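You operate a simulated robot arm through the tools that you are given. There is no shell and no other tool. Be economical: measure what you need, move in short steps, check, and stop when the job is done.

The job below is to be done with a simulated two-armed robot. You get a single attempt, and the scene is never put back.

JOB
On the far end of the pantry worktop, fold the red striped towel in half.

The check looks at the end state, three seconds after you hand in, the way a careful person would. Anything else that was tipped, shoved, dropped, spilled or broken makes it a failure. Flat cloth is picked up by pressing the open fingertips on it (5 to 10 N) and closing them slowly along it; thin cloth reads only 2 to 8 mm in the jaws.

ROBOT AND FRAMES
Two 7-joint arms with two-finger parallel grippers on one trunk, on a base that drives. Base frame: it is fixed to the floor where the robot stands at the start and does not move with it; the origin is under the middle of the robot, x ahead of it, y to its left, z up; the surface under the hand at the start is at about z = 920. Lengths are in mm, angles in degrees, forces in N, time in s.
The left shoulder is at the start at [70, 134, 1226], the right one opposite. With the tool pointing down near the work surface each hand reaches from about 180 to 640 mm from the robot's upright axis, wherever it stands, measured 20 degrees to its own side. Places, roughly: far end of the pantry worktop [500, -100, 900]. Payload 1.57 kg a hand.
The tool frame of a hand sits at the grasp point between the pads (the TCP): z along the fingers, y along the line on which they close. The tips reach 30 mm beyond it. Largest opening 80 mm; finger width 17, thickness 12; the body of the gripper, 40 by 82 mm, starts 80 mm behind the TCP.
Orientation is that of the tool frame in the base frame, as [roll, pitch, yaw] about the fixed x, y, z axes, in that order (R = Rz(yaw) Ry(pitch) Rx(roll)). With the fingers straight down and closing along the base's y, the tool's x points along the base's -x, its y along +y and its z along -z.

CONTROLS
- The arms move only by the tool move_arm. It takes "left_commands", "right_commands" or both (then of equal length, played together; a hand with none holds still); each is one flat list of numbers, 7 for each row, row after row: the shift along the base's x, y, z in mm, then the turn, a rotation vector about the base's x, y, z in degrees, then the opening in per cent of the stroke, from 0 (shut) to 100 (fully open). In form: [tx, ty, tz, ax, ay, az, hand, tx, ty, tz, ax, ay, az, hand, ...]. A call has 1 to 20 rows; each row shifts and turns the commanded pose from where the row before left it. Each row takes 0.2 s and may step no farther than 50 mm and 8.6 degrees from the row before; otherwise, or with a gripper value out of range, the whole call is refused. A pose out of reach is approached as far as the arm can. The call stops where the force on the tool passes 40 N (or 10 N more than at its start, if that is more) or the arm is blocked; 0.2 s more then pass. Each finger travels about 153 mm/s and halts on what it meets, pressing with about 38 N; the grip force reading is that of the motor and also rises with nothing between the fingers. The clock runs only during rows and for 0.2 s after the last one: add rows that do not move to give the fingers time. It gives the time, the measured TCP pose, the force on the tool (base axes), the opening and the grip force at its end, in the units of the frame above (readings bear some noise), with the torque about the TCP (base axes, N m) and any sound that the robot's microphone picked up.
- Cameras (640 x 400 px; columns grow to the right, rows downward): "scene" is now at [115.4, -1.6, 1419.1]; the picture's right is [-0.02, -1.00, 0.00], its down [-0.86, 0.02, -0.51] and it looks along [0.51, -0.01, -0.86] (base axes); focal length 282 px, centre (320, 200). "left" rides on the left gripper at [72, 7, -122] in its tool frame; the picture's right is [-0.09, 1.00, 0.00], its down [-0.84, -0.08, -0.54] and it looks along [-0.54, -0.05, 0.84] (tool axes); focal length 238 px, centre (320, 200). "right" rides on the right gripper at [72, -7, -122] in its tool frame; the picture's right is [0.09, 1.00, 0.00], its down [-0.84, 0.08, -0.54] and it looks along [-0.54, 0.05, 0.84] (tool axes); focal length 238 px, centre (320, 200). There is no depth. A picture from a camera that has moved, and an enlarged one, comes with that camera's place and axes in the base frame and with its lens.
- grab_frame(camera): a new picture of that camera. The clock stands still meanwhile.
- slide_trunk(by): slides the trunk up (or, below 0, down) by that many mm; the arms and the scene camera ride with it, the base frame stays. It gives what a move gives, with no picture.
- drive_base(legs): drives the robot by 1 to 6 legs, each [ahead, left, turn to the left] in mm, mm and degrees, along the robot's own axes; the way and the turn of a leg run together, so that a leg with both is an arc; at most 1500 mm and 180 degrees a leg. The arms and the cameras ride along, it lands a little off, and it stops where it bumps. It gives what a move gives.
- head_to(pan, tilt): turns the head with the scene camera to pan (to the left, within 86 degrees either way) and tilt (down, from -29 to 69), counted from straight ahead of the robot. It gives what a move gives.
- inspect(camera, box): a new picture of the part [left, top, right, bottom] of that camera's present view, enlarged. The clock stands still meanwhile.
- close_job(): hands the job in; it is judged then, once.

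Go step by step. Nothing tells you exact positions but the pictures and the camera data: compare them with the known pose of the tool, close in by small moves and look again before you grip or let go. The budget is 120 turns and 92 pictures, counting those below and the enlarged ones. Unless the task says otherwise, let go and move clear before handing in.

The tools are called by a JSON object that holds its "fn" and its "kwargs". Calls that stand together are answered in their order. move_arm: Moves the arms, as the interface text tells. Its arguments: {"type":"object","properties":{"left_commands":{"type":"array","items":{"type":"number"}},"right_commands":{"type":"array","items":{"type":"number"}}},"required":[]} The other tools are called the same way: slide_trunk (by) slides the trunk up or down; drive_base (legs) drives the base; head_to (pan, tilt) turns the head that bears the scene camera; grab_frame (camera) takes a picture; inspect (camera, box) takes an enlarged picture of a part of a camera's view; close_job () hands the job in.

At the start:

```text
t: 0.0
left_tcp_pos: [511.9, 170.2, 1034.3]
left_orientation: [180.0, 0.1, 179.9]
left_force: [0.0, -0.5, 0.4]
left_moment: [-0.02, 0.03, 0.02]
left_opening: 79.9
left_grasp_force: 0.0
right_tcp_pos: [492.4, -198.0, 1059.3]
right_orientation: [-180.0, 0.0, -180.0]
right_force: [0.1, 0.0, -0.4]
right_moment: [0.03, 0.02, 0.02]
right_opening: 80.0
right_grasp_force: 0.0
trunk travel left (down, up): [-800.0, 140.0]
robot x, y, heading: [-4.5, -3.6, 0.3]
head pan, tilt: [-1.3, 59.2]
```

scene: 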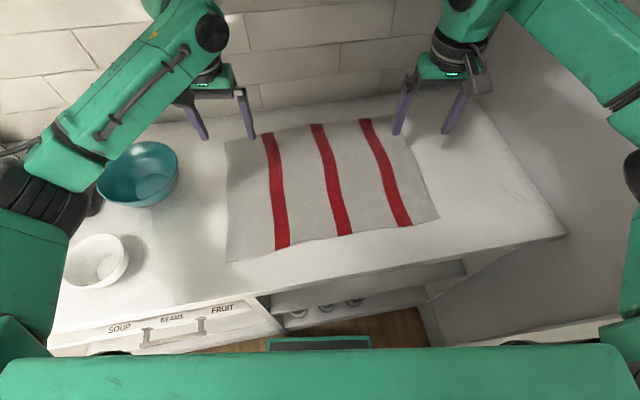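
right: 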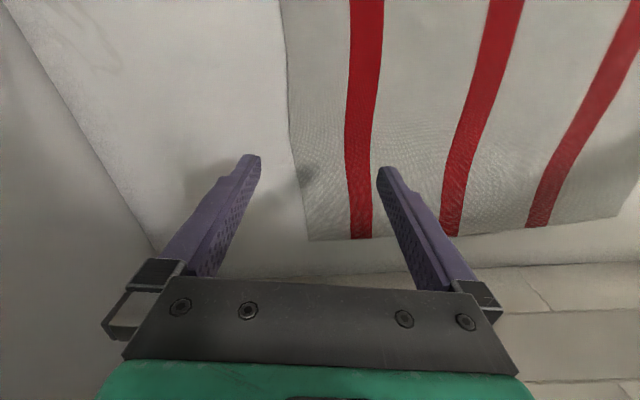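
left: 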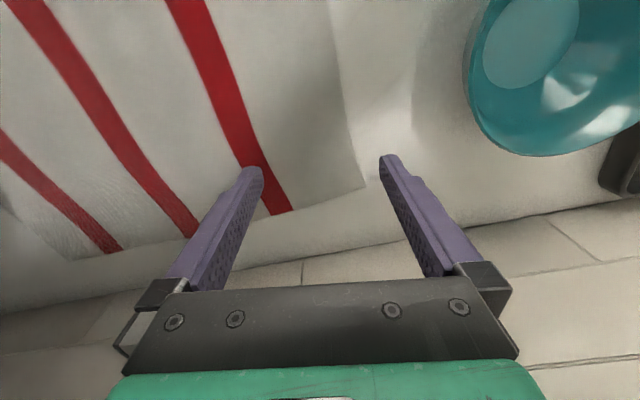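

The towel lies with its stripes running roughly away from me. I put its near edge from about (284, 166) to (367, -243) and its far edge at x of about 580–620. I'll zoom in to measure the corners before moving.

{"fn": "inspect", "kwargs": {"camera": "scene", "box": [200, 90, 460, 280]}}

{"fn": "inspect", "kwargs": {"camera": "scene", "box": [40, 100, 300, 360]}}

```text
2.11 times, centred on (330, 185) of scene
camera zoom: at [115.4, -1.6, 1419.1], right [-0.02, -1.0, 0.0], down [-0.86, 0.02, -0.51], along [0.51, -0.01, -0.86], focal length 593 px, centre (299, 232)
```

zoom: 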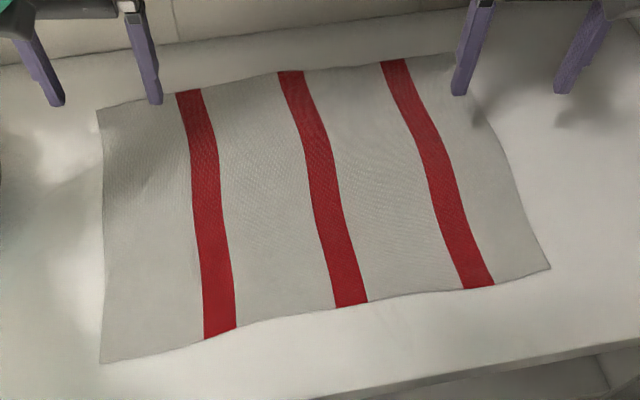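

```text
1.54 times, centred on (170, 230) of scene
camera zoom: at [115.4, -1.6, 1419.1], right [-0.02, -1.0, 0.0], down [-0.86, 0.02, -0.51], along [0.51, -0.01, -0.86], focal length 433 px, centre (551, 154)
```

zoom: 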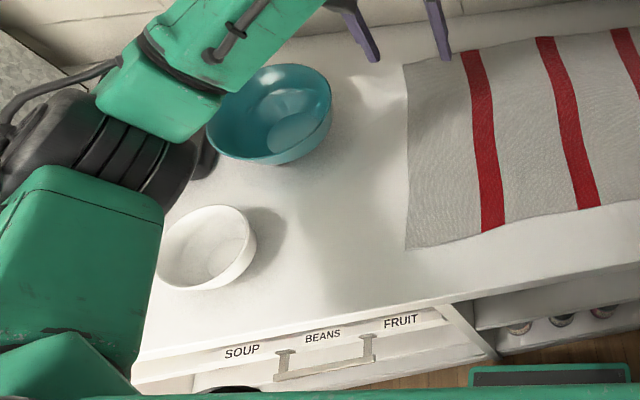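

The towel is about 420 × 292 mm and turned about 11°, in line with the counter. Its far right corner, near (656, -201), is just out of reach. I'll raise the hands, pull them in clear of the bowl, and turn the base left to face the counter squarely.

{"fn": "move_arm", "kwargs": {"left_commands": [-20, -10, 20, 0, 0, 0, 100, -30, -15, 20, 0, 0, 0, 100, -30, -15, 20, 0, 0, 0, 100, -20, -10, 10, 0, 0, 0, 100], "right_commands": [-20, 0, 15, 0, 0, 0, 100, -20, 0, 15, 0, 0, 0, 100, -20, 0, 15, 0, 0, 0, 100, -20, 0, 10, 0, 0, 0, 100]}}

{"fn": "drive_base", "kwargs": {"legs": [[0, -40, 0], [0, 0, 11]]}}

{"fn": "grab_frame", "kwargs": {"camera": "scene"}}

```text
t: 1.0
left_tcp_pos: [423.7, 127.3, 1099.6]
left_orientation: [-179.5, -0.8, -179.9]
left_force: [0.0, 0.0, 1.0]
left_moment: [0.0, 0.0, 0.02]
left_opening: 80.0
left_grasp_force: 0.0
right_tcp_pos: [427.7, -186.9, 1111.9]
right_orientation: [-179.5, -0.7, -179.8]
right_force: [0.5, 0.8, -0.2]
right_moment: [0.0, 0.01, 0.02]
right_opening: 79.9
right_grasp_force: 0.0
trunk travel left (down, up): [-800.0, 140.0]
robot x, y, heading: [-0.1, -0.1, 0.2]
head pan, tilt: [-1.3, 59.2]
```

```text
t: 1.7
left_tcp_pos: [421.7, 128.2, 1099.5]
left_orientation: [-179.6, -0.6, -179.6]
left_force: [-0.2, -0.3, -0.5]
left_moment: [-0.01, 0.0, 0.01]
left_opening: 79.8
left_grasp_force: 0.1
right_tcp_pos: [426.0, -185.6, 1113.2]
right_orientation: [-179.4, -0.6, -179.4]
right_force: [-0.9, 0.2, 0.6]
right_moment: [0.02, -0.01, -0.02]
right_opening: 80.0
right_grasp_force: 0.0
trunk travel left (down, up): [-800.0, 140.0]
robot x, y, heading: [1.6, -2.0, 0.6]
head pan, tilt: [-1.3, 59.2]
stopped in leg 1: the robot was blocked; the commanded pose is now the measured one
```

```text
86 pictures are left
camera scene: at [131.1, 10.1, 1417.8], right [-0.02, -1.0, 0.01], down [-0.86, 0.01, -0.5], along [0.5, -0.02, -0.86], focal length 282 px, centre (320, 200)
```

scene: 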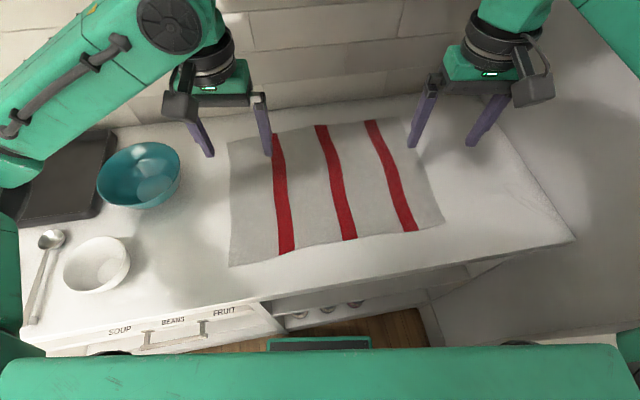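

The base is blocked on its right, so I'll leave it where it is and tilt the fingers outward at the far side to gain reach. Next I'll bring both hands above the near corners, turned 11° to match the towel, and check with the wrist cameras.

{"fn": "move_arm", "kwargs": {"left_commands": [-24, 2.4, -22, 0, 0, 2.2, 50, -24, 2.4, -22, 0, 0, 2.2, 50, -24, 2.4, -22, 0, 0, 2.2, 50, -24, 2.4, -22, 0, 0, 2.2, 50, -23, 2.4, -22, 0, 0, 2.2, 50, 0, 0, 0, 0, 0, 0, 50], "right_commands": [-10, -5, -25, 0, 0, 2.2, 50, -10, -5, -25, 0, 0, 2.2, 50, -10, -5, -25, 0, 0, 2.2, 50, -11, -5, -24, 0, 0, 2.2, 50, -11, -5, -24, 0, 0, 2.2, 50, 0, 0, 0, 0, 0, 0, 50]}}

{"fn": "grab_frame", "kwargs": {"camera": "left"}}

{"fn": "grab_frame", "kwargs": {"camera": "right"}}

{"fn": "grab_frame", "kwargs": {"camera": "scene"}}

```text
t: 3.3
left_tcp_pos: [351.2, 157.2, 1009.2]
left_orientation: [-179.0, -1.5, -164.7]
left_force: [-0.1, -0.2, -0.3]
left_moment: [0.0, -0.03, 0.0]
left_opening: 40.1
left_grasp_force: 0.1
left hand out of reach, approached as far as the arm can: row 4, 5
right_tcp_pos: [408.7, -176.0, 990.3]
right_orientation: [-179.4, -1.2, -163.7]
right_force: [0.0, -0.9, 0.0]
right_moment: [0.03, -0.03, -0.02]
right_opening: 40.0
right_grasp_force: 0.1
trunk travel left (down, up): [-800.0, 140.0]
robot x, y, heading: [12.5, -11.7, 4.9]
head pan, tilt: [-1.3, 59.2]
stopped in row 6 (left hand): the arm was blocked; the commanded pose is now the measured one
```

```text
85 pictures are left
camera left: at [283.9, 148.4, 1131.7], right [-0.17, 0.98, -0.02], down [0.84, 0.16, 0.52], along [0.51, 0.07, -0.85], focal length 238 px, centre (320, 200)
```

left: 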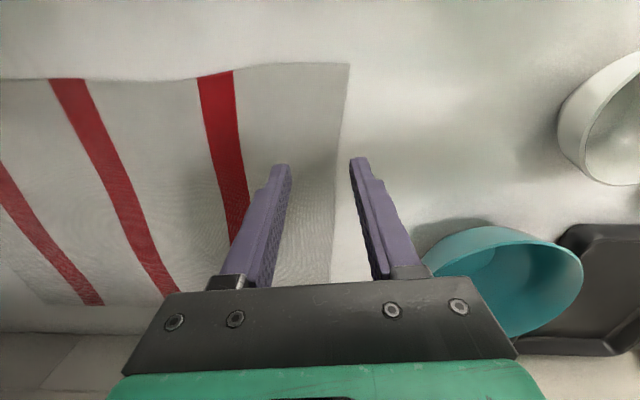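

```text
84 pictures are left
camera right: at [343.1, -200.1, 1113.2], right [-0.37, 0.93, -0.01], down [0.79, 0.32, 0.52], along [0.49, 0.18, -0.85], focal length 238 px, centre (320, 200)
```

right: 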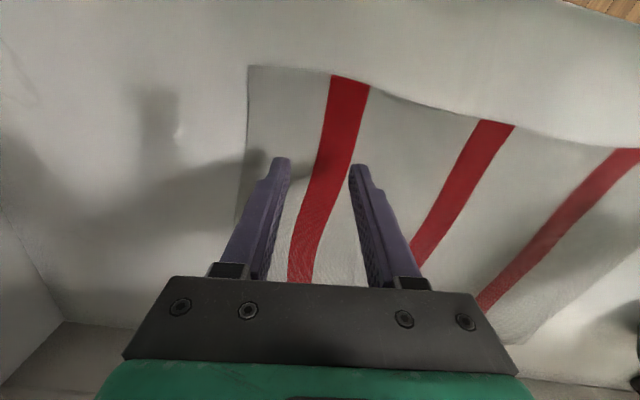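

```text
83 pictures are left
camera scene: at [155.7, 30.1, 1415.6], right [0.06, -1.0, 0.02], down [-0.87, -0.06, -0.49], along [0.49, 0.01, -0.87], focal length 282 px, centre (320, 200)
```

scene: 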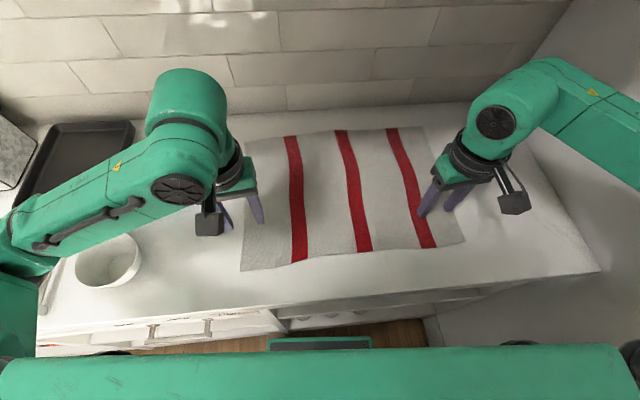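

The base has turned to about 5° by itself, so an arm or the trunk is pushing against something. I'll look to both sides before moving further.

{"fn": "head_to", "kwargs": {"pan": 75, "tilt": 35}}

{"fn": "grab_frame", "kwargs": {"camera": "scene"}}

{"fn": "head_to", "kwargs": {"pan": -75, "tilt": 35}}

{"fn": "grab_frame", "kwargs": {"camera": "scene"}}

{"fn": "head_to", "kwargs": {"pan": 0, "tilt": 69}}

{"fn": "grab_frame", "kwargs": {"camera": "scene"}}

```text
t: 4.8
left_tcp_pos: [352.5, 156.2, 1007.1]
left_orientation: [-179.1, -1.9, -164.7]
left_force: [-0.6, -1.6, -0.5]
left_moment: [0.02, 0.04, 0.01]
left_opening: 40.5
left_grasp_force: 0.1
right_tcp_pos: [409.3, -178.2, 988.9]
right_orientation: [-179.3, -1.6, -164.1]
right_force: [0.9, 0.1, -0.1]
right_moment: [0.02, -0.01, 0.02]
right_opening: 40.2
right_grasp_force: 0.1
trunk travel left (down, up): [-800.0, 140.0]
robot x, y, heading: [11.0, -10.2, 4.6]
head pan, tilt: [75.0, 35.0]
```

```text
82 pictures are left
camera scene: at [107.4, 113.2, 1448.3], right [0.98, -0.18, -0.02], down [-0.12, -0.58, -0.8], along [0.14, 0.79, -0.6], focal length 282 px, centre (320, 200)
```

scene: 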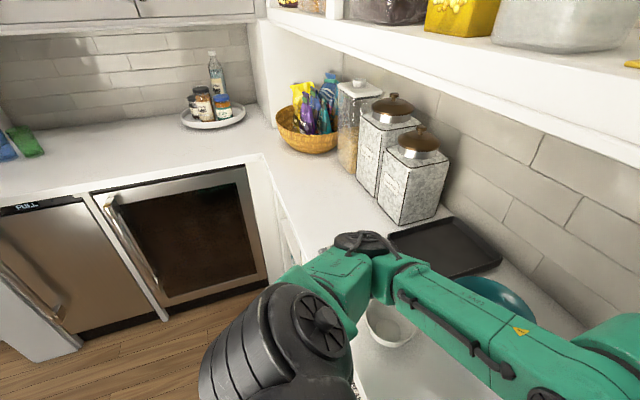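

```text
t: 7.1
left_tcp_pos: [352.1, 158.4, 1007.0]
left_orientation: [-179.1, -1.9, -164.7]
left_force: [-0.1, 0.9, -0.5]
left_moment: [0.0, -0.03, -0.01]
left_opening: 40.1
left_grasp_force: 0.1
right_tcp_pos: [408.9, -177.6, 989.7]
right_orientation: [-179.2, -1.5, -164.0]
right_force: [0.3, -1.0, -0.7]
right_moment: [-0.02, -0.04, -0.02]
right_opening: 40.3
right_grasp_force: 0.0
trunk travel left (down, up): [-800.0, 140.0]
robot x, y, heading: [9.3, -8.8, 4.6]
head pan, tilt: [-75.0, 35.0]
```

```text
81 pictures are left
camera scene: at [120.9, -56.5, 1452.1], right [-0.94, -0.34, 0.03], down [-0.21, 0.52, -0.83], along [0.26, -0.79, -0.56], focal length 282 px, centre (320, 200)
```

scene: 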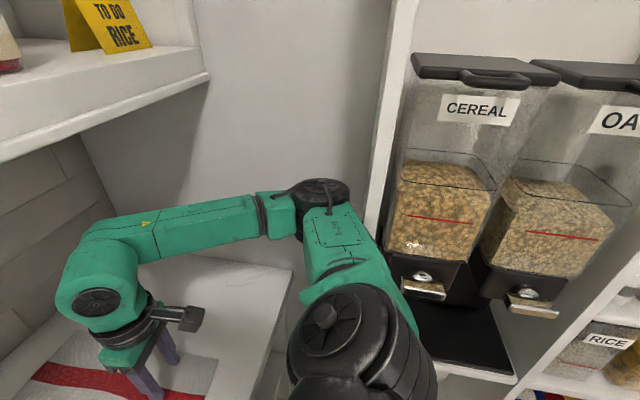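

```text
t: 8.6
left_tcp_pos: [352.5, 157.2, 1008.0]
left_orientation: [-179.1, -1.9, -164.7]
left_force: [-0.2, -0.1, 0.6]
left_moment: [0.05, 0.03, 0.01]
left_opening: 39.8
left_grasp_force: 0.1
right_tcp_pos: [409.5, -178.3, 988.4]
right_orientation: [-179.2, -1.5, -164.0]
right_force: [0.2, -0.5, -0.8]
right_moment: [0.0, 0.0, 0.0]
right_opening: 40.1
right_grasp_force: 0.0
trunk travel left (down, up): [-800.0, 140.0]
robot x, y, heading: [11.3, -8.3, 4.5]
head pan, tilt: [0.0, 68.8]
```

```text
80 pictures are left
camera scene: at [146.1, 29.7, 1405.6], right [0.08, -1.0, 0.02], down [-0.94, -0.08, -0.34], along [0.34, 0.01, -0.94], focal length 282 px, centre (320, 200)
```

scene: 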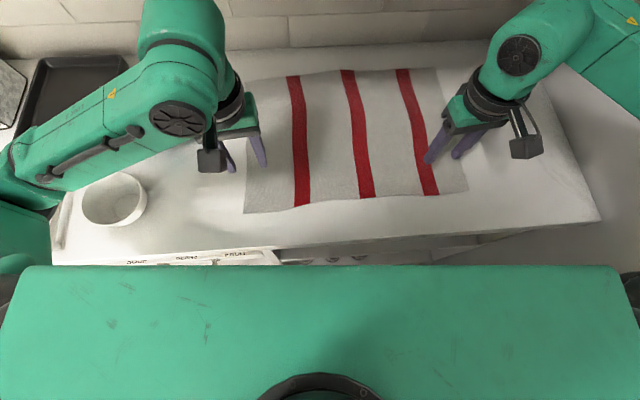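

The right elbow was pressing the side wall, which dragged the base round to about 4.6°. Nothing looks disturbed. I'll raise the hands a little and strafe left to free the elbow.

{"fn": "move_arm", "kwargs": {"left_commands": [10, -10, 20, 0, 0, 0, 50], "right_commands": [10, 0, 30, 0, 0, 0, 50]}}

{"fn": "drive_base", "kwargs": {"legs": [[0, 70, 0]]}}

{"fn": "grab_frame", "kwargs": {"camera": "scene"}}

```text
t: 9.2
left_tcp_pos: [354.3, 146.8, 1029.1]
left_orientation: [-179.1, -1.2, -164.2]
left_force: [-0.5, -0.3, 0.5]
left_moment: [-0.02, -0.02, -0.02]
left_opening: 40.1
left_grasp_force: 0.1
right_tcp_pos: [416.4, -178.4, 1020.7]
right_orientation: [-179.3, -0.7, -163.3]
right_force: [-0.3, -0.7, 0.6]
right_moment: [0.0, -0.01, 0.0]
right_opening: 39.8
right_grasp_force: 0.1
trunk travel left (down, up): [-800.0, 140.0]
robot x, y, heading: [13.7, -10.1, 5.1]
head pan, tilt: [0.0, 68.8]
stopped in row 1 (left hand): the arm was blocked; the commanded pose is now the measured one
```

```text
t: 10.2
left_tcp_pos: [337.2, 192.3, 1037.1]
left_orientation: [179.8, -0.3, -164.8]
left_force: [-0.5, 0.0, 0.4]
left_moment: [0.0, 0.03, 0.0]
left_opening: 40.0
left_grasp_force: 0.0
right_tcp_pos: [394.4, -135.8, 1021.5]
right_orientation: [179.7, 0.1, -164.1]
right_force: [-0.6, -0.1, 0.1]
right_moment: [0.02, 0.0, -0.02]
right_opening: 39.8
right_grasp_force: 0.0
trunk travel left (down, up): [-800.0, 140.0]
robot x, y, heading: [8.1, 59.1, 4.4]
head pan, tilt: [0.0, 68.8]
```

```text
79 pictures are left
camera scene: at [110.9, 63.1, 1408.7], right [0.08, -1.0, 0.0], down [-0.93, -0.07, -0.36], along [0.36, 0.03, -0.93], focal length 282 px, centre (320, 200)
```

scene: 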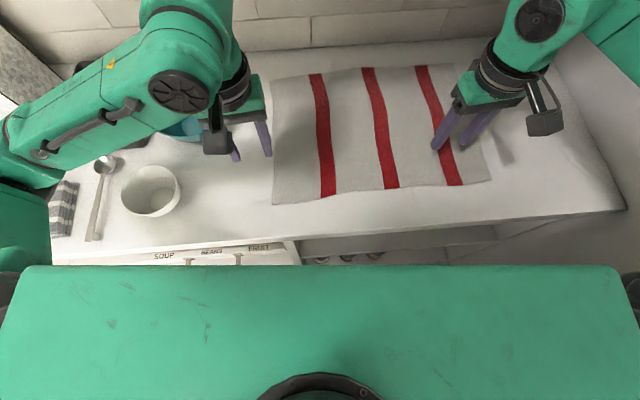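

The robot is upright again and clear of the wall, and the towel corners re-measure at the same places: (285, 167) and (367, -245). I'll move the hands above the near-corner grip points again.

{"fn": "move_arm", "kwargs": {"left_commands": [-9, -13, -12, 0, 0, -1, 50, -9, -13, -12, 0, 0, -1, 50, -9, -13, -12, 0, 0, -1, 50, -8, -13, -11, 0, 0, -0.8, 50, 0, 0, 0, 0, 0, 0, 50], "right_commands": [-5, -19, -8, 0, 0, -1, 50, -5, -19, -8, 0, 0, -1, 50, -5, -19, -8, 0, 0, -1, 50, -5, -18, -8, 0, 0, -1.5, 50, 0, 0, 0, 0, 0, 0, 50]}}

{"fn": "grab_frame", "kwargs": {"camera": "left"}}

{"fn": "grab_frame", "kwargs": {"camera": "right"}}

```text
t: 11.6
left_tcp_pos: [318.1, 156.6, 984.2]
left_orientation: [-179.4, -1.3, -163.2]
left_force: [-0.9, 0.1, -0.8]
left_moment: [-0.04, -0.07, -0.01]
left_opening: 40.0
left_grasp_force: 0.0
right_tcp_pos: [421.3, -186.0, 989.1]
right_orientation: [-179.7, -1.0, -163.1]
right_force: [0.9, 0.6, -0.6]
right_moment: [-0.03, 0.01, -0.01]
right_opening: 39.8
right_grasp_force: 0.0
trunk travel left (down, up): [-800.0, 140.0]
robot x, y, heading: [21.8, 27.5, 10.0]
head pan, tilt: [0.0, 68.8]
stopped in row 5 (left hand): the arm was blocked; the commanded pose is now the measured one
```

```text
78 pictures are left
camera left: at [251.0, 143.5, 1107.2], right [-0.2, 0.98, -0.01], down [0.83, 0.18, 0.52], along [0.51, 0.09, -0.85], focal length 238 px, centre (320, 200)
```

left: 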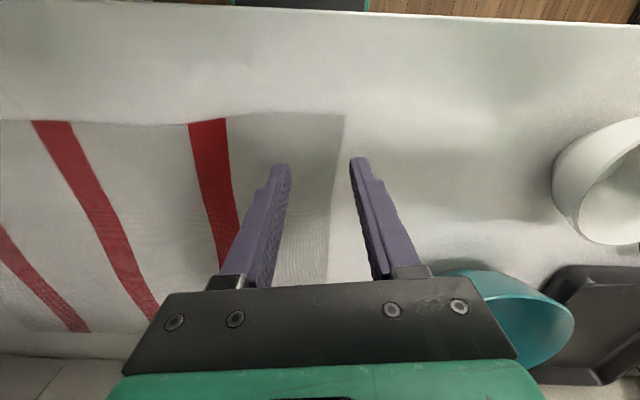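

```text
77 pictures are left
camera right: at [355.8, -211.1, 1111.9], right [-0.38, 0.93, 0.0], down [0.79, 0.32, 0.53], along [0.49, 0.2, -0.85], focal length 238 px, centre (320, 200)
```

right: 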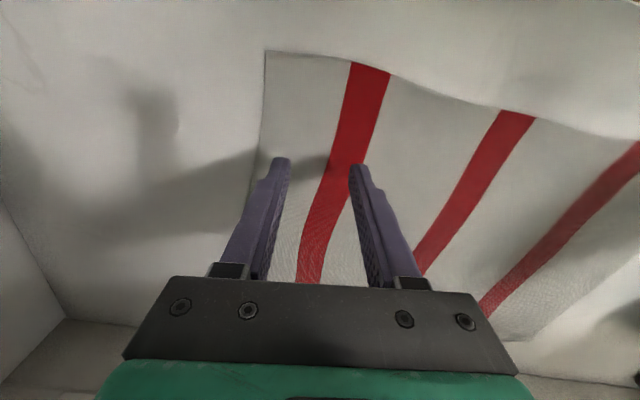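

The base shifted again, to about (22, 27) with heading 10°. I'll look to the sides to find what the arms are touching.

{"fn": "head_to", "kwargs": {"pan": 80, "tilt": 55}}

{"fn": "grab_frame", "kwargs": {"camera": "scene"}}

{"fn": "head_to", "kwargs": {"pan": -80, "tilt": 50}}

{"fn": "grab_frame", "kwargs": {"camera": "scene"}}

```text
t: 13.1
left_tcp_pos: [319.1, 154.9, 983.0]
left_orientation: [-179.6, -1.6, -163.4]
left_force: [0.2, -1.0, -0.6]
left_moment: [-0.01, 0.03, -0.01]
left_opening: 40.0
left_grasp_force: 0.0
right_tcp_pos: [420.3, -186.4, 986.2]
right_orientation: [-179.7, -1.4, -163.3]
right_force: [0.3, -0.2, -0.2]
right_moment: [0.01, -0.02, -0.01]
right_opening: 39.7
right_grasp_force: 0.0
trunk travel left (down, up): [-800.0, 140.0]
robot x, y, heading: [14.3, 29.0, 9.9]
head pan, tilt: [80.0, 55.0]
```

```text
76 pictures are left
camera scene: at [88.5, 131.9, 1421.7], right [1.0, -0.01, -0.02], down [-0.02, -0.83, -0.56], along [-0.01, 0.56, -0.83], focal length 282 px, centre (320, 200)
```

scene: 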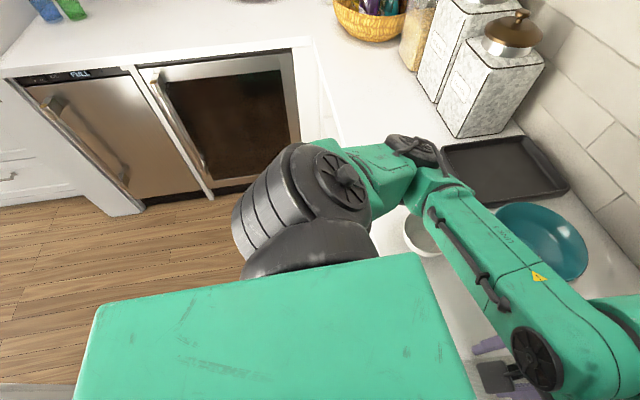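

```text
t: 15.6
left_tcp_pos: [319.7, 155.7, 983.7]
left_orientation: [-179.5, -1.6, -163.3]
left_force: [0.5, -0.1, 0.5]
left_moment: [0.03, 0.0, -0.02]
left_opening: 40.0
left_grasp_force: 0.1
right_tcp_pos: [421.0, -185.6, 986.8]
right_orientation: [-179.6, -1.3, -163.3]
right_force: [-0.3, 0.9, 0.7]
right_moment: [-0.01, 0.01, 0.01]
right_opening: 40.4
right_grasp_force: 0.0
trunk travel left (down, up): [-800.0, 140.0]
robot x, y, heading: [12.8, 33.7, 9.8]
head pan, tilt: [-80.0, 50.0]
```

```text
75 pictures are left
camera scene: at [114.4, -12.6, 1429.7], right [-0.94, -0.34, 0.03], down [-0.27, 0.71, -0.65], along [0.2, -0.62, -0.76], focal length 282 px, centre (320, 200)
```

scene: 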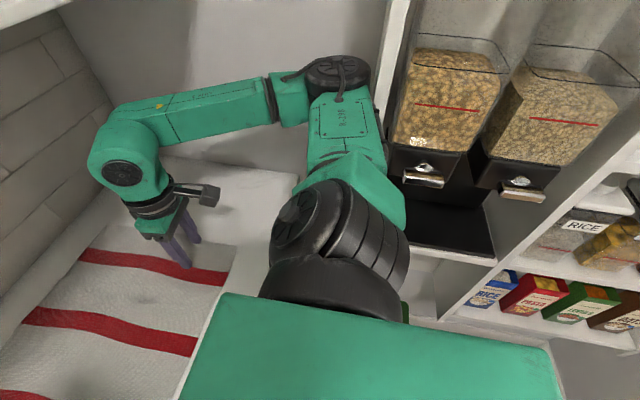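

The right elbow, near (235, -460), is against the side wall, because the arm is folded up tightly. I'll strafe left a little and raise the trunk, so the arms hang straighter and the elbows stick out less.

{"fn": "drive_base", "kwargs": {"legs": [[0, 50, 0]]}}

{"fn": "slide_trunk", "kwargs": {"by": 130}}

{"fn": "head_to", "kwargs": {"pan": 0, "tilt": 62}}

{"fn": "grab_frame", "kwargs": {"camera": "scene"}}

```text
t: 16.5
left_tcp_pos: [311.8, 187.7, 983.6]
left_orientation: [179.4, -1.5, -163.3]
left_force: [-0.3, -0.7, 0.0]
left_moment: [-0.03, -0.05, 0.0]
left_opening: 40.0
left_grasp_force: 0.0
right_tcp_pos: [413.9, -153.9, 979.0]
right_orientation: [179.1, -1.2, -163.2]
right_force: [-0.2, 1.1, 0.5]
right_moment: [-0.01, -0.04, -0.02]
right_opening: 40.0
right_grasp_force: 0.1
trunk travel left (down, up): [-800.0, 140.0]
robot x, y, heading: [5.2, 75.7, 10.1]
head pan, tilt: [-80.0, 50.0]
```

```text
t: 18.1
left_tcp_pos: [311.3, 190.7, 1115.5]
left_orientation: [179.5, -1.4, -163.2]
left_force: [0.4, -0.4, 0.2]
left_moment: [0.0, -0.03, 0.03]
left_opening: 40.0
left_grasp_force: 0.0
right_tcp_pos: [414.8, -151.2, 1113.1]
right_orientation: [179.2, -1.0, -163.2]
right_force: [-0.9, 0.2, -0.2]
right_moment: [0.03, -0.01, 0.01]
right_opening: 40.1
right_grasp_force: 0.1
trunk travel left (down, up): [-930.0, 10.0]
robot x, y, heading: [6.2, 85.1, 9.6]
head pan, tilt: [-80.0, 50.0]
```

```text
t: 19.6
left_tcp_pos: [312.4, 191.0, 1114.7]
left_orientation: [179.5, -1.4, -163.2]
left_force: [-0.5, 0.1, 0.2]
left_moment: [-0.02, 0.03, 0.04]
left_opening: 39.8
left_grasp_force: 0.0
right_tcp_pos: [414.6, -150.6, 1113.7]
right_orientation: [179.2, -1.1, -163.3]
right_force: [-0.6, -0.3, -0.1]
right_moment: [0.0, 0.02, 0.0]
right_opening: 39.9
right_grasp_force: 0.0
trunk travel left (down, up): [-930.0, 10.0]
robot x, y, heading: [4.5, 80.6, 9.6]
head pan, tilt: [0.0, 62.0]
```

```text
74 pictures are left
camera scene: at [144.7, 97.9, 1543.5], right [0.17, -0.99, -0.01], down [-0.88, -0.15, -0.45], along [0.44, 0.08, -0.89], focal length 282 px, centre (320, 200)
```

scene: 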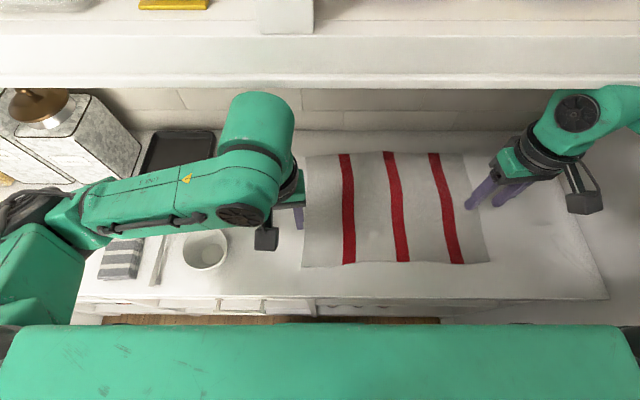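

With the trunk up, the hands are at z of about 1114. I'll go halfway to the grip points, one part at a time, and watch whether the base stays put.

{"fn": "move_arm", "kwargs": {"left_commands": [-2, -13, -20, 0, 0, -1, 50, -2, -13, -20, 0, 0, -1, 50, -2, -13, -20, 0, 0, -1, 50], "right_commands": [0, 0, -20, 0, 0, -1, 50, 0, 0, -20, 0, 0, -1, 50, 0, 0, -20, 0, 0, -1, 50]}}

{"fn": "move_arm", "kwargs": {"right_commands": [-10, -15, -15, 0, 0, -1, 50, -10, -15, -15, 0, 0, -1, 50, -10, -15, -15, 0, 0, 0, 50]}}

```text
t: 20.6
left_tcp_pos: [281.1, 179.0, 1058.2]
left_orientation: [-178.7, -0.4, -166.2]
left_force: [-0.1, 0.4, 0.6]
left_moment: [-0.02, 0.0, 0.02]
left_opening: 39.8
left_grasp_force: 0.0
right_tcp_pos: [391.6, -119.7, 1066.3]
right_orientation: [-178.9, 0.0, -166.1]
right_force: [0.0, 0.4, 0.3]
right_moment: [-0.01, -0.01, 0.04]
right_opening: 39.8
right_grasp_force: 0.0
trunk travel left (down, up): [-930.0, 10.0]
robot x, y, heading: [4.3, 82.9, 9.7]
head pan, tilt: [0.0, 62.0]
stopped in row 3 (left hand): the arm was blocked; the commanded pose is now the measured one
```

```text
t: 21.6
left_tcp_pos: [299.2, 188.8, 1055.0]
left_orientation: [-178.4, -1.3, -165.2]
left_force: [0.1, -0.9, 1.6]
left_moment: [0.0, -0.01, 0.0]
left_opening: 40.1
left_grasp_force: 0.0
right_tcp_pos: [384.7, -150.2, 1020.2]
right_orientation: [-179.4, -0.7, -166.9]
right_force: [-0.5, 0.5, 0.0]
right_moment: [0.01, 0.0, 0.0]
right_opening: 40.0
right_grasp_force: 0.0
trunk travel left (down, up): [-930.0, 10.0]
robot x, y, heading: [9.4, 79.3, 10.9]
head pan, tilt: [0.0, 62.0]
stopped in row 3 (right hand): the arm was blocked; the commanded pose is now the measured one
```

The upper body sways when the right elbow touches something. I'll look at the right side to judge the clearance.

{"fn": "head_to", "kwargs": {"pan": -80, "tilt": 45}}

{"fn": "grab_frame", "kwargs": {"camera": "scene"}}

{"fn": "head_to", "kwargs": {"pan": 75, "tilt": 50}}

{"fn": "grab_frame", "kwargs": {"camera": "scene"}}

```text
t: 23.1
left_tcp_pos: [299.6, 191.0, 1052.6]
left_orientation: [-178.3, -1.4, -165.3]
left_force: [-0.1, -0.6, 0.0]
left_moment: [-0.01, -0.01, 0.0]
left_opening: 40.0
left_grasp_force: 0.0
right_tcp_pos: [384.5, -152.4, 1018.2]
right_orientation: [-179.1, -1.0, -167.1]
right_force: [-0.8, 0.8, -0.2]
right_moment: [0.06, 0.03, -0.02]
right_opening: 39.9
right_grasp_force: 0.1
trunk travel left (down, up): [-930.0, 10.0]
robot x, y, heading: [5.3, 81.9, 10.7]
head pan, tilt: [-80.0, 45.0]
```

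```text
73 pictures are left
camera scene: at [103.0, 63.7, 1567.9], right [-0.93, -0.36, 0.03], down [-0.26, 0.64, -0.72], along [0.24, -0.68, -0.69], focal length 282 px, centre (320, 200)
```

scene: 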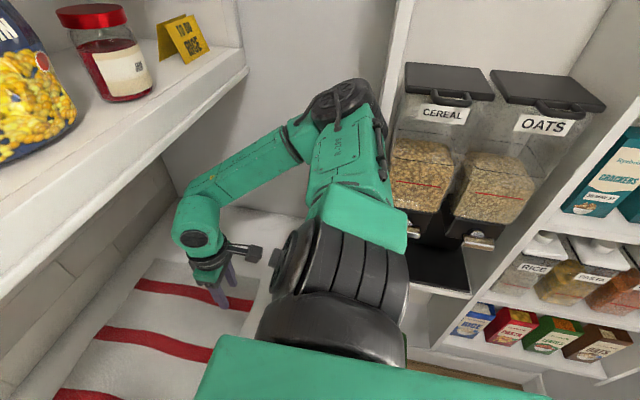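

```text
t: 25.5
left_tcp_pos: [300.5, 189.1, 1052.8]
left_orientation: [-178.4, -1.5, -165.4]
left_force: [0.0, -0.5, -0.3]
left_moment: [0.0, -0.03, 0.0]
left_opening: 40.3
left_grasp_force: 0.2
right_tcp_pos: [384.8, -153.2, 1019.5]
right_orientation: [-179.0, -1.1, -167.0]
right_force: [-0.3, 0.1, -0.1]
right_moment: [0.01, -0.01, 0.0]
right_opening: 40.1
right_grasp_force: 0.0
trunk travel left (down, up): [-930.0, 10.0]
robot x, y, heading: [5.2, 79.7, 10.6]
head pan, tilt: [75.0, 50.0]
```

```text
72 pictures are left
camera scene: at [79.5, 216.1, 1556.3], right [1.0, -0.07, -0.01], down [-0.07, -0.78, -0.62], along [0.04, 0.62, -0.79], focal length 282 px, centre (320, 200)
```

scene: 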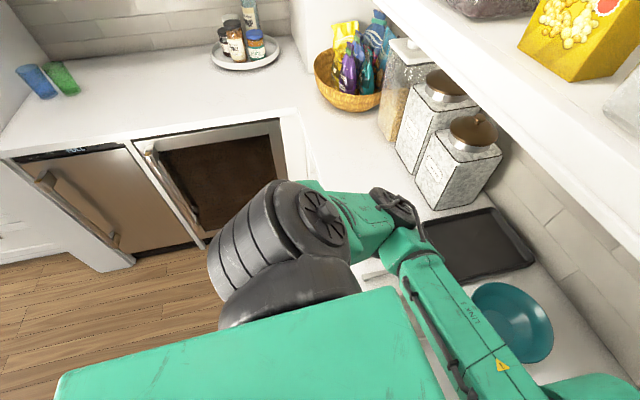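

The right elbow, near (235, -430), is right at the wall, and there is plenty of room on the left. I'll strafe left another 90 mm and check that side again.

{"fn": "drive_base", "kwargs": {"legs": [[0, 90, 0]]}}

{"fn": "head_to", "kwargs": {"pan": 0, "tilt": 62}}

{"fn": "move_arm", "kwargs": {"right_commands": [0, -20, 0, 0, 0, 0, 50, 0, -20, 0, 0, 0, 0, 50, 0, -20, 0, 0, 0, 0, 50, 0, 0, 0, 0, 0, 0, 50], "left_commands": [0, -20, 0, 0, 0, 0, 50, 0, -20, 0, 0, 0, 0, 50, 0, -20, 0, 0, 0, 0, 50, 0, 0, 0, 0, 0, 0, 50]}}

{"fn": "grab_frame", "kwargs": {"camera": "scene"}}

```text
t: 26.6
left_tcp_pos: [269.6, 237.9, 1061.5]
left_orientation: [179.4, -0.1, -165.7]
left_force: [0.1, 0.1, 0.9]
left_moment: [0.08, 0.03, 0.0]
left_opening: 39.9
left_grasp_force: 0.0
right_tcp_pos: [353.1, -103.4, 1014.0]
right_orientation: [178.8, 0.3, -167.4]
right_force: [0.1, -1.1, -1.2]
right_moment: [0.08, -0.01, 0.01]
right_opening: 39.8
right_grasp_force: 0.1
trunk travel left (down, up): [-930.0, 10.0]
robot x, y, heading: [-10.3, 171.4, 10.4]
head pan, tilt: [75.0, 50.0]
```

```text
t: 28.1
left_tcp_pos: [269.4, 244.7, 1060.0]
left_orientation: [-179.9, -0.1, -165.6]
left_force: [0.0, 1.1, -0.2]
left_moment: [0.01, 0.0, 0.01]
left_opening: 39.8
left_grasp_force: 0.1
right_tcp_pos: [351.6, -96.0, 1016.0]
right_orientation: [179.3, 0.2, -167.5]
right_force: [-0.2, 0.0, 0.5]
right_moment: [0.0, 0.02, 0.02]
right_opening: 40.0
right_grasp_force: 0.1
trunk travel left (down, up): [-930.0, 10.0]
robot x, y, heading: [-11.5, 171.4, 10.4]
head pan, tilt: [0.0, 62.0]
```

```text
t: 29.1
left_tcp_pos: [272.6, 184.3, 1058.8]
left_orientation: [-180.0, -0.2, -165.6]
left_force: [0.3, 0.2, -0.2]
left_moment: [-0.02, 0.02, 0.0]
left_opening: 40.1
left_grasp_force: 0.0
right_tcp_pos: [352.7, -145.7, 1015.5]
right_orientation: [179.6, 0.2, -167.5]
right_force: [-0.2, 0.0, 0.1]
right_moment: [-0.01, 0.01, -0.01]
right_opening: 40.0
right_grasp_force: 0.0
right hand out of reach, approached as far as the arm can: row 3
trunk travel left (down, up): [-930.0, 10.0]
robot x, y, heading: [-10.7, 172.6, 10.4]
head pan, tilt: [0.0, 62.0]
```

```text
71 pictures are left
camera scene: at [99.1, 192.5, 1546.0], right [0.18, -0.98, 0.0], down [-0.87, -0.16, -0.47], along [0.46, 0.08, -0.88], focal length 282 px, centre (320, 200)
```

scene: 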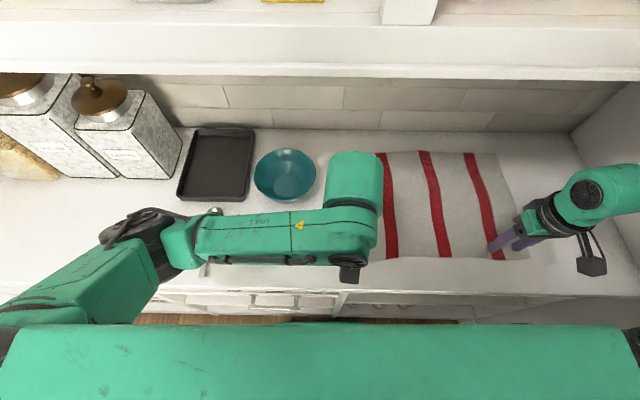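

The base held still this time, but the right hand is now too far to the side to reach. A better stance is further back and more centred, so the arms work extended with the elbows in. I'll back off 130 mm first.

{"fn": "drive_base", "kwargs": {"legs": [[-130, 0, 0]]}}

{"fn": "move_arm", "kwargs": {"right_commands": [20, 0, 15, 0, 0, 0, 50, 20, 0, 15, 0, 0, 0, 50, 20, 0, 15, 0, 0, 0, 50, 20, 0, 15, 0, 0, 0, 50, 20, 0, 15, 0, 0, 0, 50, 20, 0, 15, 0, 0, 0, 50], "left_commands": [25, 0, 8, 0, 0, 0, 50, 25, 0, 8, 0, 0, 0, 50, 25, 0, 8, 0, 0, 0, 50, 25, 0, 8, 0, 0, 0, 50, 25, 0, 8, 0, 0, 0, 50, 25, 0, 8, 0, 0, 0, 50]}}

{"fn": "grab_frame", "kwargs": {"camera": "scene"}}

```text
t: 30.4
left_tcp_pos: [144.8, 159.6, 1058.2]
left_orientation: [-180.0, -0.3, -165.7]
left_force: [0.5, -0.5, -0.7]
left_moment: [0.01, 0.02, -0.02]
left_opening: 39.9
left_grasp_force: 0.2
right_tcp_pos: [222.3, -168.9, 1013.9]
right_orientation: [179.7, 0.1, -167.6]
right_force: [-0.2, -0.5, -0.1]
right_moment: [-0.01, 0.04, 0.0]
right_opening: 40.2
right_grasp_force: 0.1
trunk travel left (down, up): [-930.0, 10.0]
robot x, y, heading: [-140.5, 148.4, 10.2]
head pan, tilt: [0.0, 62.0]
```

```text
t: 31.8
left_tcp_pos: [291.7, 159.7, 1107.3]
left_orientation: [-180.0, -0.2, -165.8]
left_force: [-0.3, 0.0, -0.2]
left_moment: [-0.01, 0.01, 0.01]
left_opening: 39.9
left_grasp_force: 0.1
right_tcp_pos: [281.6, -156.0, 1059.9]
right_orientation: [179.8, 0.2, -167.9]
right_force: [0.7, -0.3, 0.5]
right_moment: [0.03, -0.01, 0.02]
right_opening: 40.0
right_grasp_force: 0.1
right hand out of reach, approached as far as the arm can: row 2, 3, 4, 5, 6
trunk travel left (down, up): [-930.0, 10.0]
robot x, y, heading: [-140.1, 147.8, 10.2]
head pan, tilt: [0.0, 62.0]
```

```text
70 pictures are left
camera scene: at [-29.9, 167.5, 1545.9], right [0.18, -0.98, 0.0], down [-0.87, -0.16, -0.47], along [0.46, 0.08, -0.88], focal length 282 px, centre (320, 200)
```

scene: 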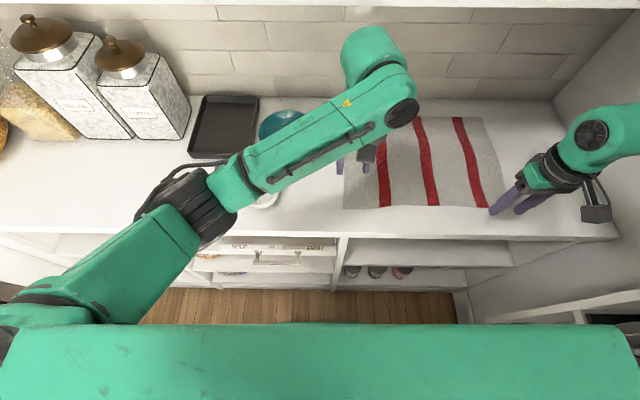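

There is clear floor in front and nothing is disturbed. I'll bring both hands left first, then strafe the base right so it is roughly centred on the towel.

{"fn": "move_arm", "kwargs": {"right_commands": [5, 20, 8, 0, 0, 0, 50, 5, 20, 8, 0, 0, 0, 50, 5, 20, 8, 0, 0, 0, 50, 5, 20, 8, 0, 0, 0, 50, 10, 0, 8, 0, 0, 0, 50, 10, 0, 8, 0, 0, 0, 50], "left_commands": [0, 20, 5, 0, 0, 0, 50, 0, 20, 5, 0, 0, 0, 50, 0, 20, 5, 0, 0, 0, 50, 0, 20, 5, 0, 0, 0, 50, 0, 20, 5, 0, 0, 0, 50, 0, 20, 5, 0, 0, 0, 50]}}

{"fn": "drive_base", "kwargs": {"legs": [[0, -150, 0]]}}

{"fn": "grab_frame", "kwargs": {"camera": "scene"}}

```text
t: 33.2
left_tcp_pos: [290.9, 283.4, 1136.3]
left_orientation: [180.0, 0.0, -165.8]
left_force: [0.2, 0.1, -0.2]
left_moment: [-0.01, 0.04, -0.01]
left_opening: 39.8
left_grasp_force: 0.0
right_tcp_pos: [320.8, -76.8, 1109.8]
right_orientation: [179.7, 0.2, -167.7]
right_force: [-0.6, 0.5, -0.3]
right_moment: [-0.04, 0.01, -0.04]
right_opening: 39.9
right_grasp_force: 0.2
trunk travel left (down, up): [-930.0, 10.0]
robot x, y, heading: [-140.0, 149.9, 10.3]
head pan, tilt: [0.0, 62.0]
```

```text
t: 34.4
left_tcp_pos: [302.4, 207.8, 1134.2]
left_orientation: [-179.2, -0.1, -165.5]
left_force: [-0.3, -0.4, 0.0]
left_moment: [-0.01, 0.02, 0.01]
left_opening: 40.0
left_grasp_force: 0.0
right_tcp_pos: [331.8, -150.9, 1114.5]
right_orientation: [-179.5, 0.2, -167.6]
right_force: [-0.2, -0.6, 0.2]
right_moment: [-0.07, -0.01, -0.02]
right_opening: 40.0
right_grasp_force: 0.1
trunk travel left (down, up): [-930.0, 10.0]
robot x, y, heading: [-120.0, 60.5, 10.5]
head pan, tilt: [0.0, 62.0]
stopped in leg 1: the robot was blocked; the commanded pose is now the measured one
```

```text
69 pictures are left
camera scene: at [-19.7, 98.7, 1546.3], right [0.18, -0.98, 0.01], down [-0.87, -0.17, -0.47], along [0.47, 0.07, -0.88], focal length 282 px, centre (320, 200)
```

scene: 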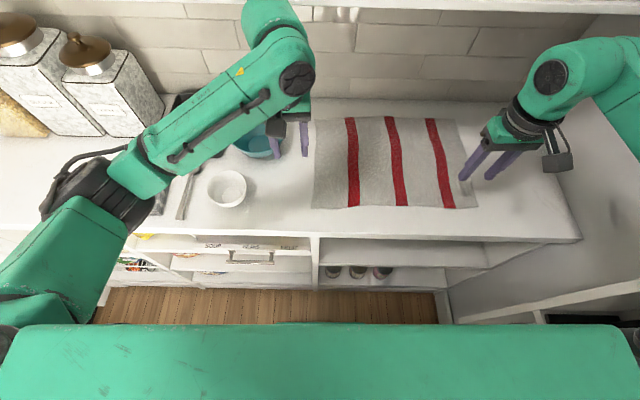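

The strafe was blocked after about 90 mm. I'll look right to see what the elbow met.

{"fn": "head_to", "kwargs": {"pan": -85, "tilt": 40}}

{"fn": "grab_frame", "kwargs": {"camera": "scene"}}

```text
t: 36.0
left_tcp_pos: [301.6, 207.3, 1133.4]
left_orientation: [-179.1, -0.2, -165.8]
left_force: [0.1, 0.3, 0.4]
left_moment: [-0.02, 0.0, -0.02]
left_opening: 39.6
left_grasp_force: 0.1
right_tcp_pos: [332.9, -152.9, 1113.3]
right_orientation: [-179.7, 0.1, -167.5]
right_force: [-0.9, -0.4, 0.5]
right_moment: [0.0, 0.01, 0.02]
right_opening: 39.9
right_grasp_force: 0.0
trunk travel left (down, up): [-930.0, 10.0]
robot x, y, heading: [-120.1, 56.6, 10.6]
head pan, tilt: [-85.0, 40.0]
```

```text
68 pictures are left
camera scene: at [-60.2, 5.7, 1576.2], right [-0.96, -0.27, 0.0], down [-0.17, 0.61, -0.78], along [0.21, -0.75, -0.63], focal length 282 px, centre (320, 200)
```

scene: 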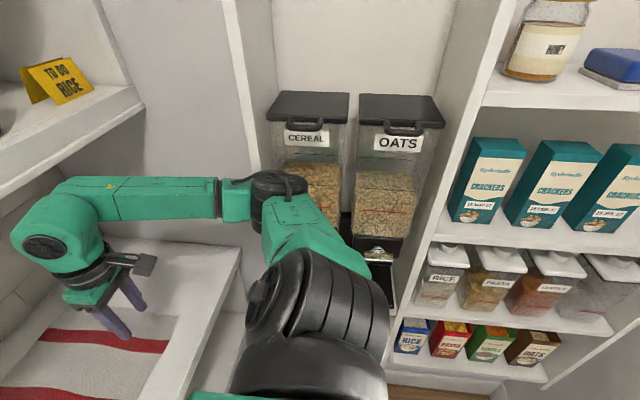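

The elbow sits by the wall's front edge, close to the cereal dispensers, so I must stay clear of that. I'll strafe left and turn right about 15°. That lets the right arm reach the near right corner more extended and away from the wall.

{"fn": "drive_base", "kwargs": {"legs": [[0, 100, 0], [0, 0, -15]]}}

{"fn": "grab_frame", "kwargs": {"camera": "scene"}}

```text
t: 38.0
left_tcp_pos: [308.6, 176.5, 1133.9]
left_orientation: [-179.9, -0.2, 179.6]
left_force: [0.1, 0.7, 0.3]
left_moment: [-0.02, 0.01, 0.02]
left_opening: 40.2
left_grasp_force: 0.1
right_tcp_pos: [245.5, -177.3, 1109.1]
right_orientation: [179.6, 0.1, 177.5]
right_force: [0.1, 0.3, 0.0]
right_moment: [-0.02, -0.03, -0.04]
right_opening: 40.0
right_grasp_force: 0.1
trunk travel left (down, up): [-930.0, 10.0]
robot x, y, heading: [-140.4, 152.8, -4.6]
head pan, tilt: [-85.0, 40.0]
```

```text
67 pictures are left
camera scene: at [-93.7, 68.9, 1575.3], right [-1.0, -0.01, 0.0], down [-0.01, 0.64, -0.77], along [0.01, -0.77, -0.64], focal length 282 px, centre (320, 200)
```

scene: 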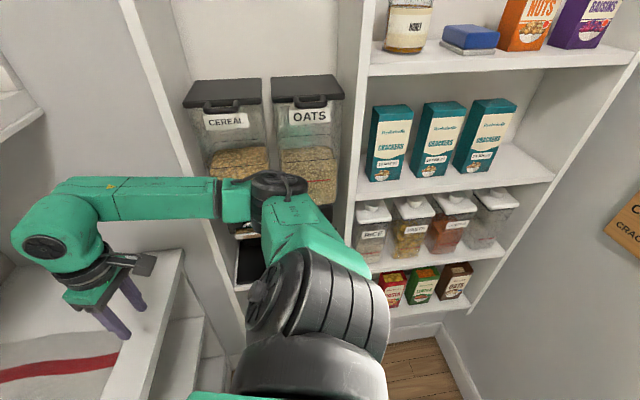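

The base now stands at (-140, 153) with heading -4.6°, and the right elbow is clear of the dispensers. I'll move the hands over the grip points, turned to match the towel edge, while still high.

{"fn": "move_arm", "kwargs": {"right_commands": [19, -5, 0, 0, 0, 2, 50, 19, -5, 0, 0, 0, 2, 50, 19, -5, 0, 0, 0, 2, 50, 18, -5, 0, 0, 0, 2, 50, 18, -5, 0, 0, 0, 2, 50, 18, -5, 0, 0, 0, 2, 50, 18, -4, 0, 0, 0, 2, 50, 0, 0, 0, 0, 0, 0, 50], "left_commands": [-1, -5, -3, 0, 0, 1.7, 50, -1, -5, -3, 0, 0, 1.7, 50, -1, -5, -3, 0, 0, 1.7, 50, -1, -5, -3, 0, 0, 1.7, 50, -1, -5, -3, 0, 0, 1.7, 50, -1, -5, -3, 0, 0, 1.7, 50, 0, -6, -3, 0, 0, 1.7, 50, 0, 0, 0, 0, 0, 0, 50]}}

{"fn": "head_to", "kwargs": {"pan": 0, "tilt": 55}}

{"fn": "grab_frame", "kwargs": {"camera": "scene"}}

```text
t: 39.8
left_tcp_pos: [303.1, 137.9, 1112.4]
left_orientation: [180.0, -0.2, -168.5]
left_force: [0.2, -0.4, 0.2]
left_moment: [0.0, 0.0, -0.03]
left_opening: 39.9
left_grasp_force: 0.0
right_tcp_pos: [290.3, -173.4, 1108.8]
right_orientation: [180.0, 0.4, -172.6]
right_force: [0.0, -0.8, 0.6]
right_moment: [-0.01, -0.03, 0.0]
right_opening: 40.2
right_grasp_force: 0.0
right hand out of reach, approached as far as the arm can: row 3, 4, 5, 6, 7
trunk travel left (down, up): [-930.0, 10.0]
robot x, y, heading: [-143.9, 152.6, -4.8]
head pan, tilt: [-85.0, 40.0]
```

```text
t: 41.4
left_tcp_pos: [302.4, 138.6, 1112.4]
left_orientation: [179.9, -0.2, -168.5]
left_force: [0.1, 0.8, 0.1]
left_moment: [0.01, -0.02, -0.01]
left_opening: 40.3
left_grasp_force: 0.0
right_tcp_pos: [289.5, -172.8, 1108.5]
right_orientation: [-180.0, 0.5, -172.7]
right_force: [-0.8, -0.5, -0.2]
right_moment: [0.01, -0.02, 0.03]
right_opening: 40.1
right_grasp_force: 0.1
trunk travel left (down, up): [-930.0, 10.0]
robot x, y, heading: [-140.8, 154.0, -4.4]
head pan, tilt: [0.0, 55.0]
```

```text
66 pictures are left
camera scene: at [-22.6, 144.3, 1554.3], right [-0.08, -1.0, 0.0], down [-0.82, 0.06, -0.57], along [0.57, -0.05, -0.82], focal length 282 px, centre (320, 200)
```

scene: 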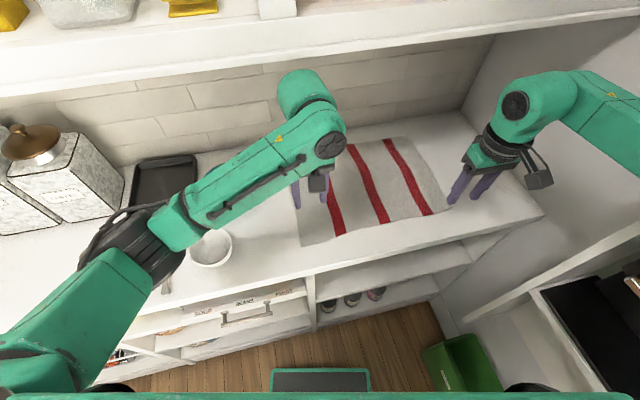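

The right hand stalled near (290, -173), apparently at a wrist or joint limit. I'll test whether undoing the yaw lets it move further.

{"fn": "move_arm", "kwargs": {"right_commands": [0, 0, 0, 0, 0, -6, 50, 0, 0, 0, 0, 0, -6, 50, 0, 0, 0, 0, 0, -6, 50, 15, -3, 0, 0, 0, 0, 50, 15, -3, 0, 0, 0, 0, 50, 15, -3, 0, 0, 0, 0, 50, 15, -3, 0, 0, 0, 0, 50]}}

```text
t: 43.0
left_tcp_pos: [302.8, 138.7, 1112.3]
left_orientation: [179.9, -0.1, -168.6]
left_force: [0.5, 0.9, 0.0]
left_moment: [0.02, 0.01, 0.0]
left_opening: 39.9
left_grasp_force: 0.1
right_tcp_pos: [351.7, -184.0, 1108.3]
right_orientation: [-179.9, 0.4, 169.4]
right_force: [-0.1, 0.2, -0.6]
right_moment: [0.01, 0.01, -0.01]
right_opening: 40.0
right_grasp_force: 0.0
trunk travel left (down, up): [-930.0, 10.0]
robot x, y, heading: [-137.9, 156.9, -4.2]
head pan, tilt: [0.0, 55.0]
```

Yaw was the limit, so I'll keep the right hand at about -11°; the 22° mismatch with the towel edge is acceptable. I'll finish moving over the right grip point and then lower the trunk by 100.

{"fn": "move_arm", "kwargs": {"right_commands": [7, -9, 0, 0, 0, 0, 50, 7, -9, 0, 0, 0, 0, 50, 8, -9, 0, 0, 0, 0, 50, 0, 0, 0, 0, 0, 0, 50]}}

{"fn": "slide_trunk", "kwargs": {"by": -110}}

{"fn": "grab_frame", "kwargs": {"camera": "right"}}

{"fn": "grab_frame", "kwargs": {"camera": "left"}}

{"fn": "grab_frame", "kwargs": {"camera": "scene"}}

```text
t: 44.0
left_tcp_pos: [302.7, 138.2, 1113.2]
left_orientation: [-179.9, 0.0, -168.6]
left_force: [0.5, 0.5, 1.2]
left_moment: [-0.01, 0.01, 0.01]
left_opening: 40.2
left_grasp_force: 0.1
right_tcp_pos: [372.5, -213.0, 1107.1]
right_orientation: [180.0, 0.6, 169.4]
right_force: [0.2, 0.4, 0.2]
right_moment: [0.04, -0.04, -0.04]
right_opening: 40.0
right_grasp_force: 0.0
trunk travel left (down, up): [-930.0, 10.0]
robot x, y, heading: [-142.3, 154.0, -4.3]
head pan, tilt: [0.0, 55.0]
```

```text
t: 45.4
left_tcp_pos: [302.5, 139.4, 1003.0]
left_orientation: [179.9, -0.1, -168.5]
left_force: [0.6, -0.5, 0.6]
left_moment: [0.03, 0.01, 0.02]
left_opening: 40.3
left_grasp_force: 0.0
right_tcp_pos: [373.2, -212.2, 998.2]
right_orientation: [-180.0, 0.6, 169.3]
right_force: [-0.4, 0.3, -0.2]
right_moment: [-0.02, -0.01, 0.0]
right_opening: 39.8
right_grasp_force: 0.1
trunk travel left (down, up): [-820.0, 120.0]
robot x, y, heading: [-144.7, 152.2, -4.6]
head pan, tilt: [0.0, 55.0]
```

```text
65 pictures are left
camera right: at [299.0, -205.4, 1118.4], right [0.09, 1.0, 0.0], down [0.83, -0.08, 0.55], along [0.55, -0.05, -0.84], focal length 238 px, centre (320, 200)
```

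right: 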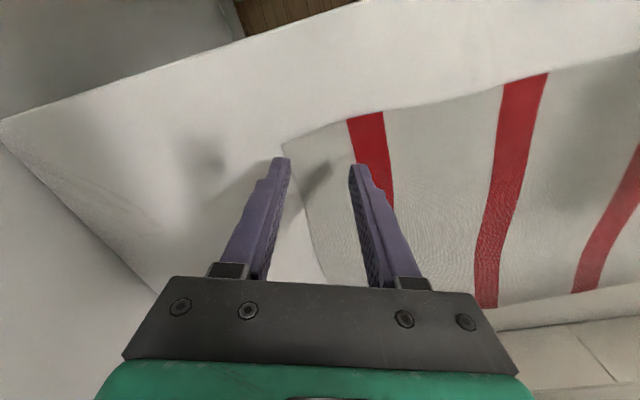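

```text
64 pictures are left
camera left: at [231.8, 130.7, 1124.2], right [-0.11, 0.99, 0.0], down [0.84, 0.09, 0.54], along [0.54, 0.06, -0.84], focal length 238 px, centre (320, 200)
```

left: 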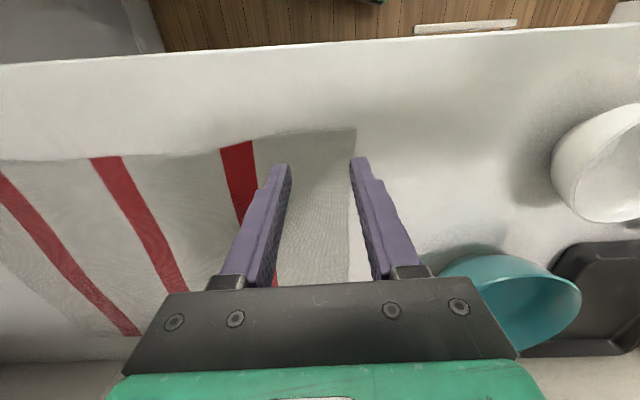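

```text
63 pictures are left
camera scene: at [-22.7, 144.5, 1444.4], right [-0.08, -1.0, 0.0], down [-0.82, 0.06, -0.57], along [0.57, -0.04, -0.82], focal length 282 px, centre (320, 200)
```

scene: 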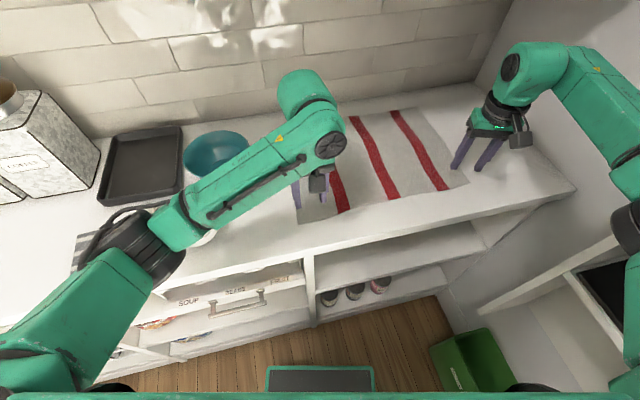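

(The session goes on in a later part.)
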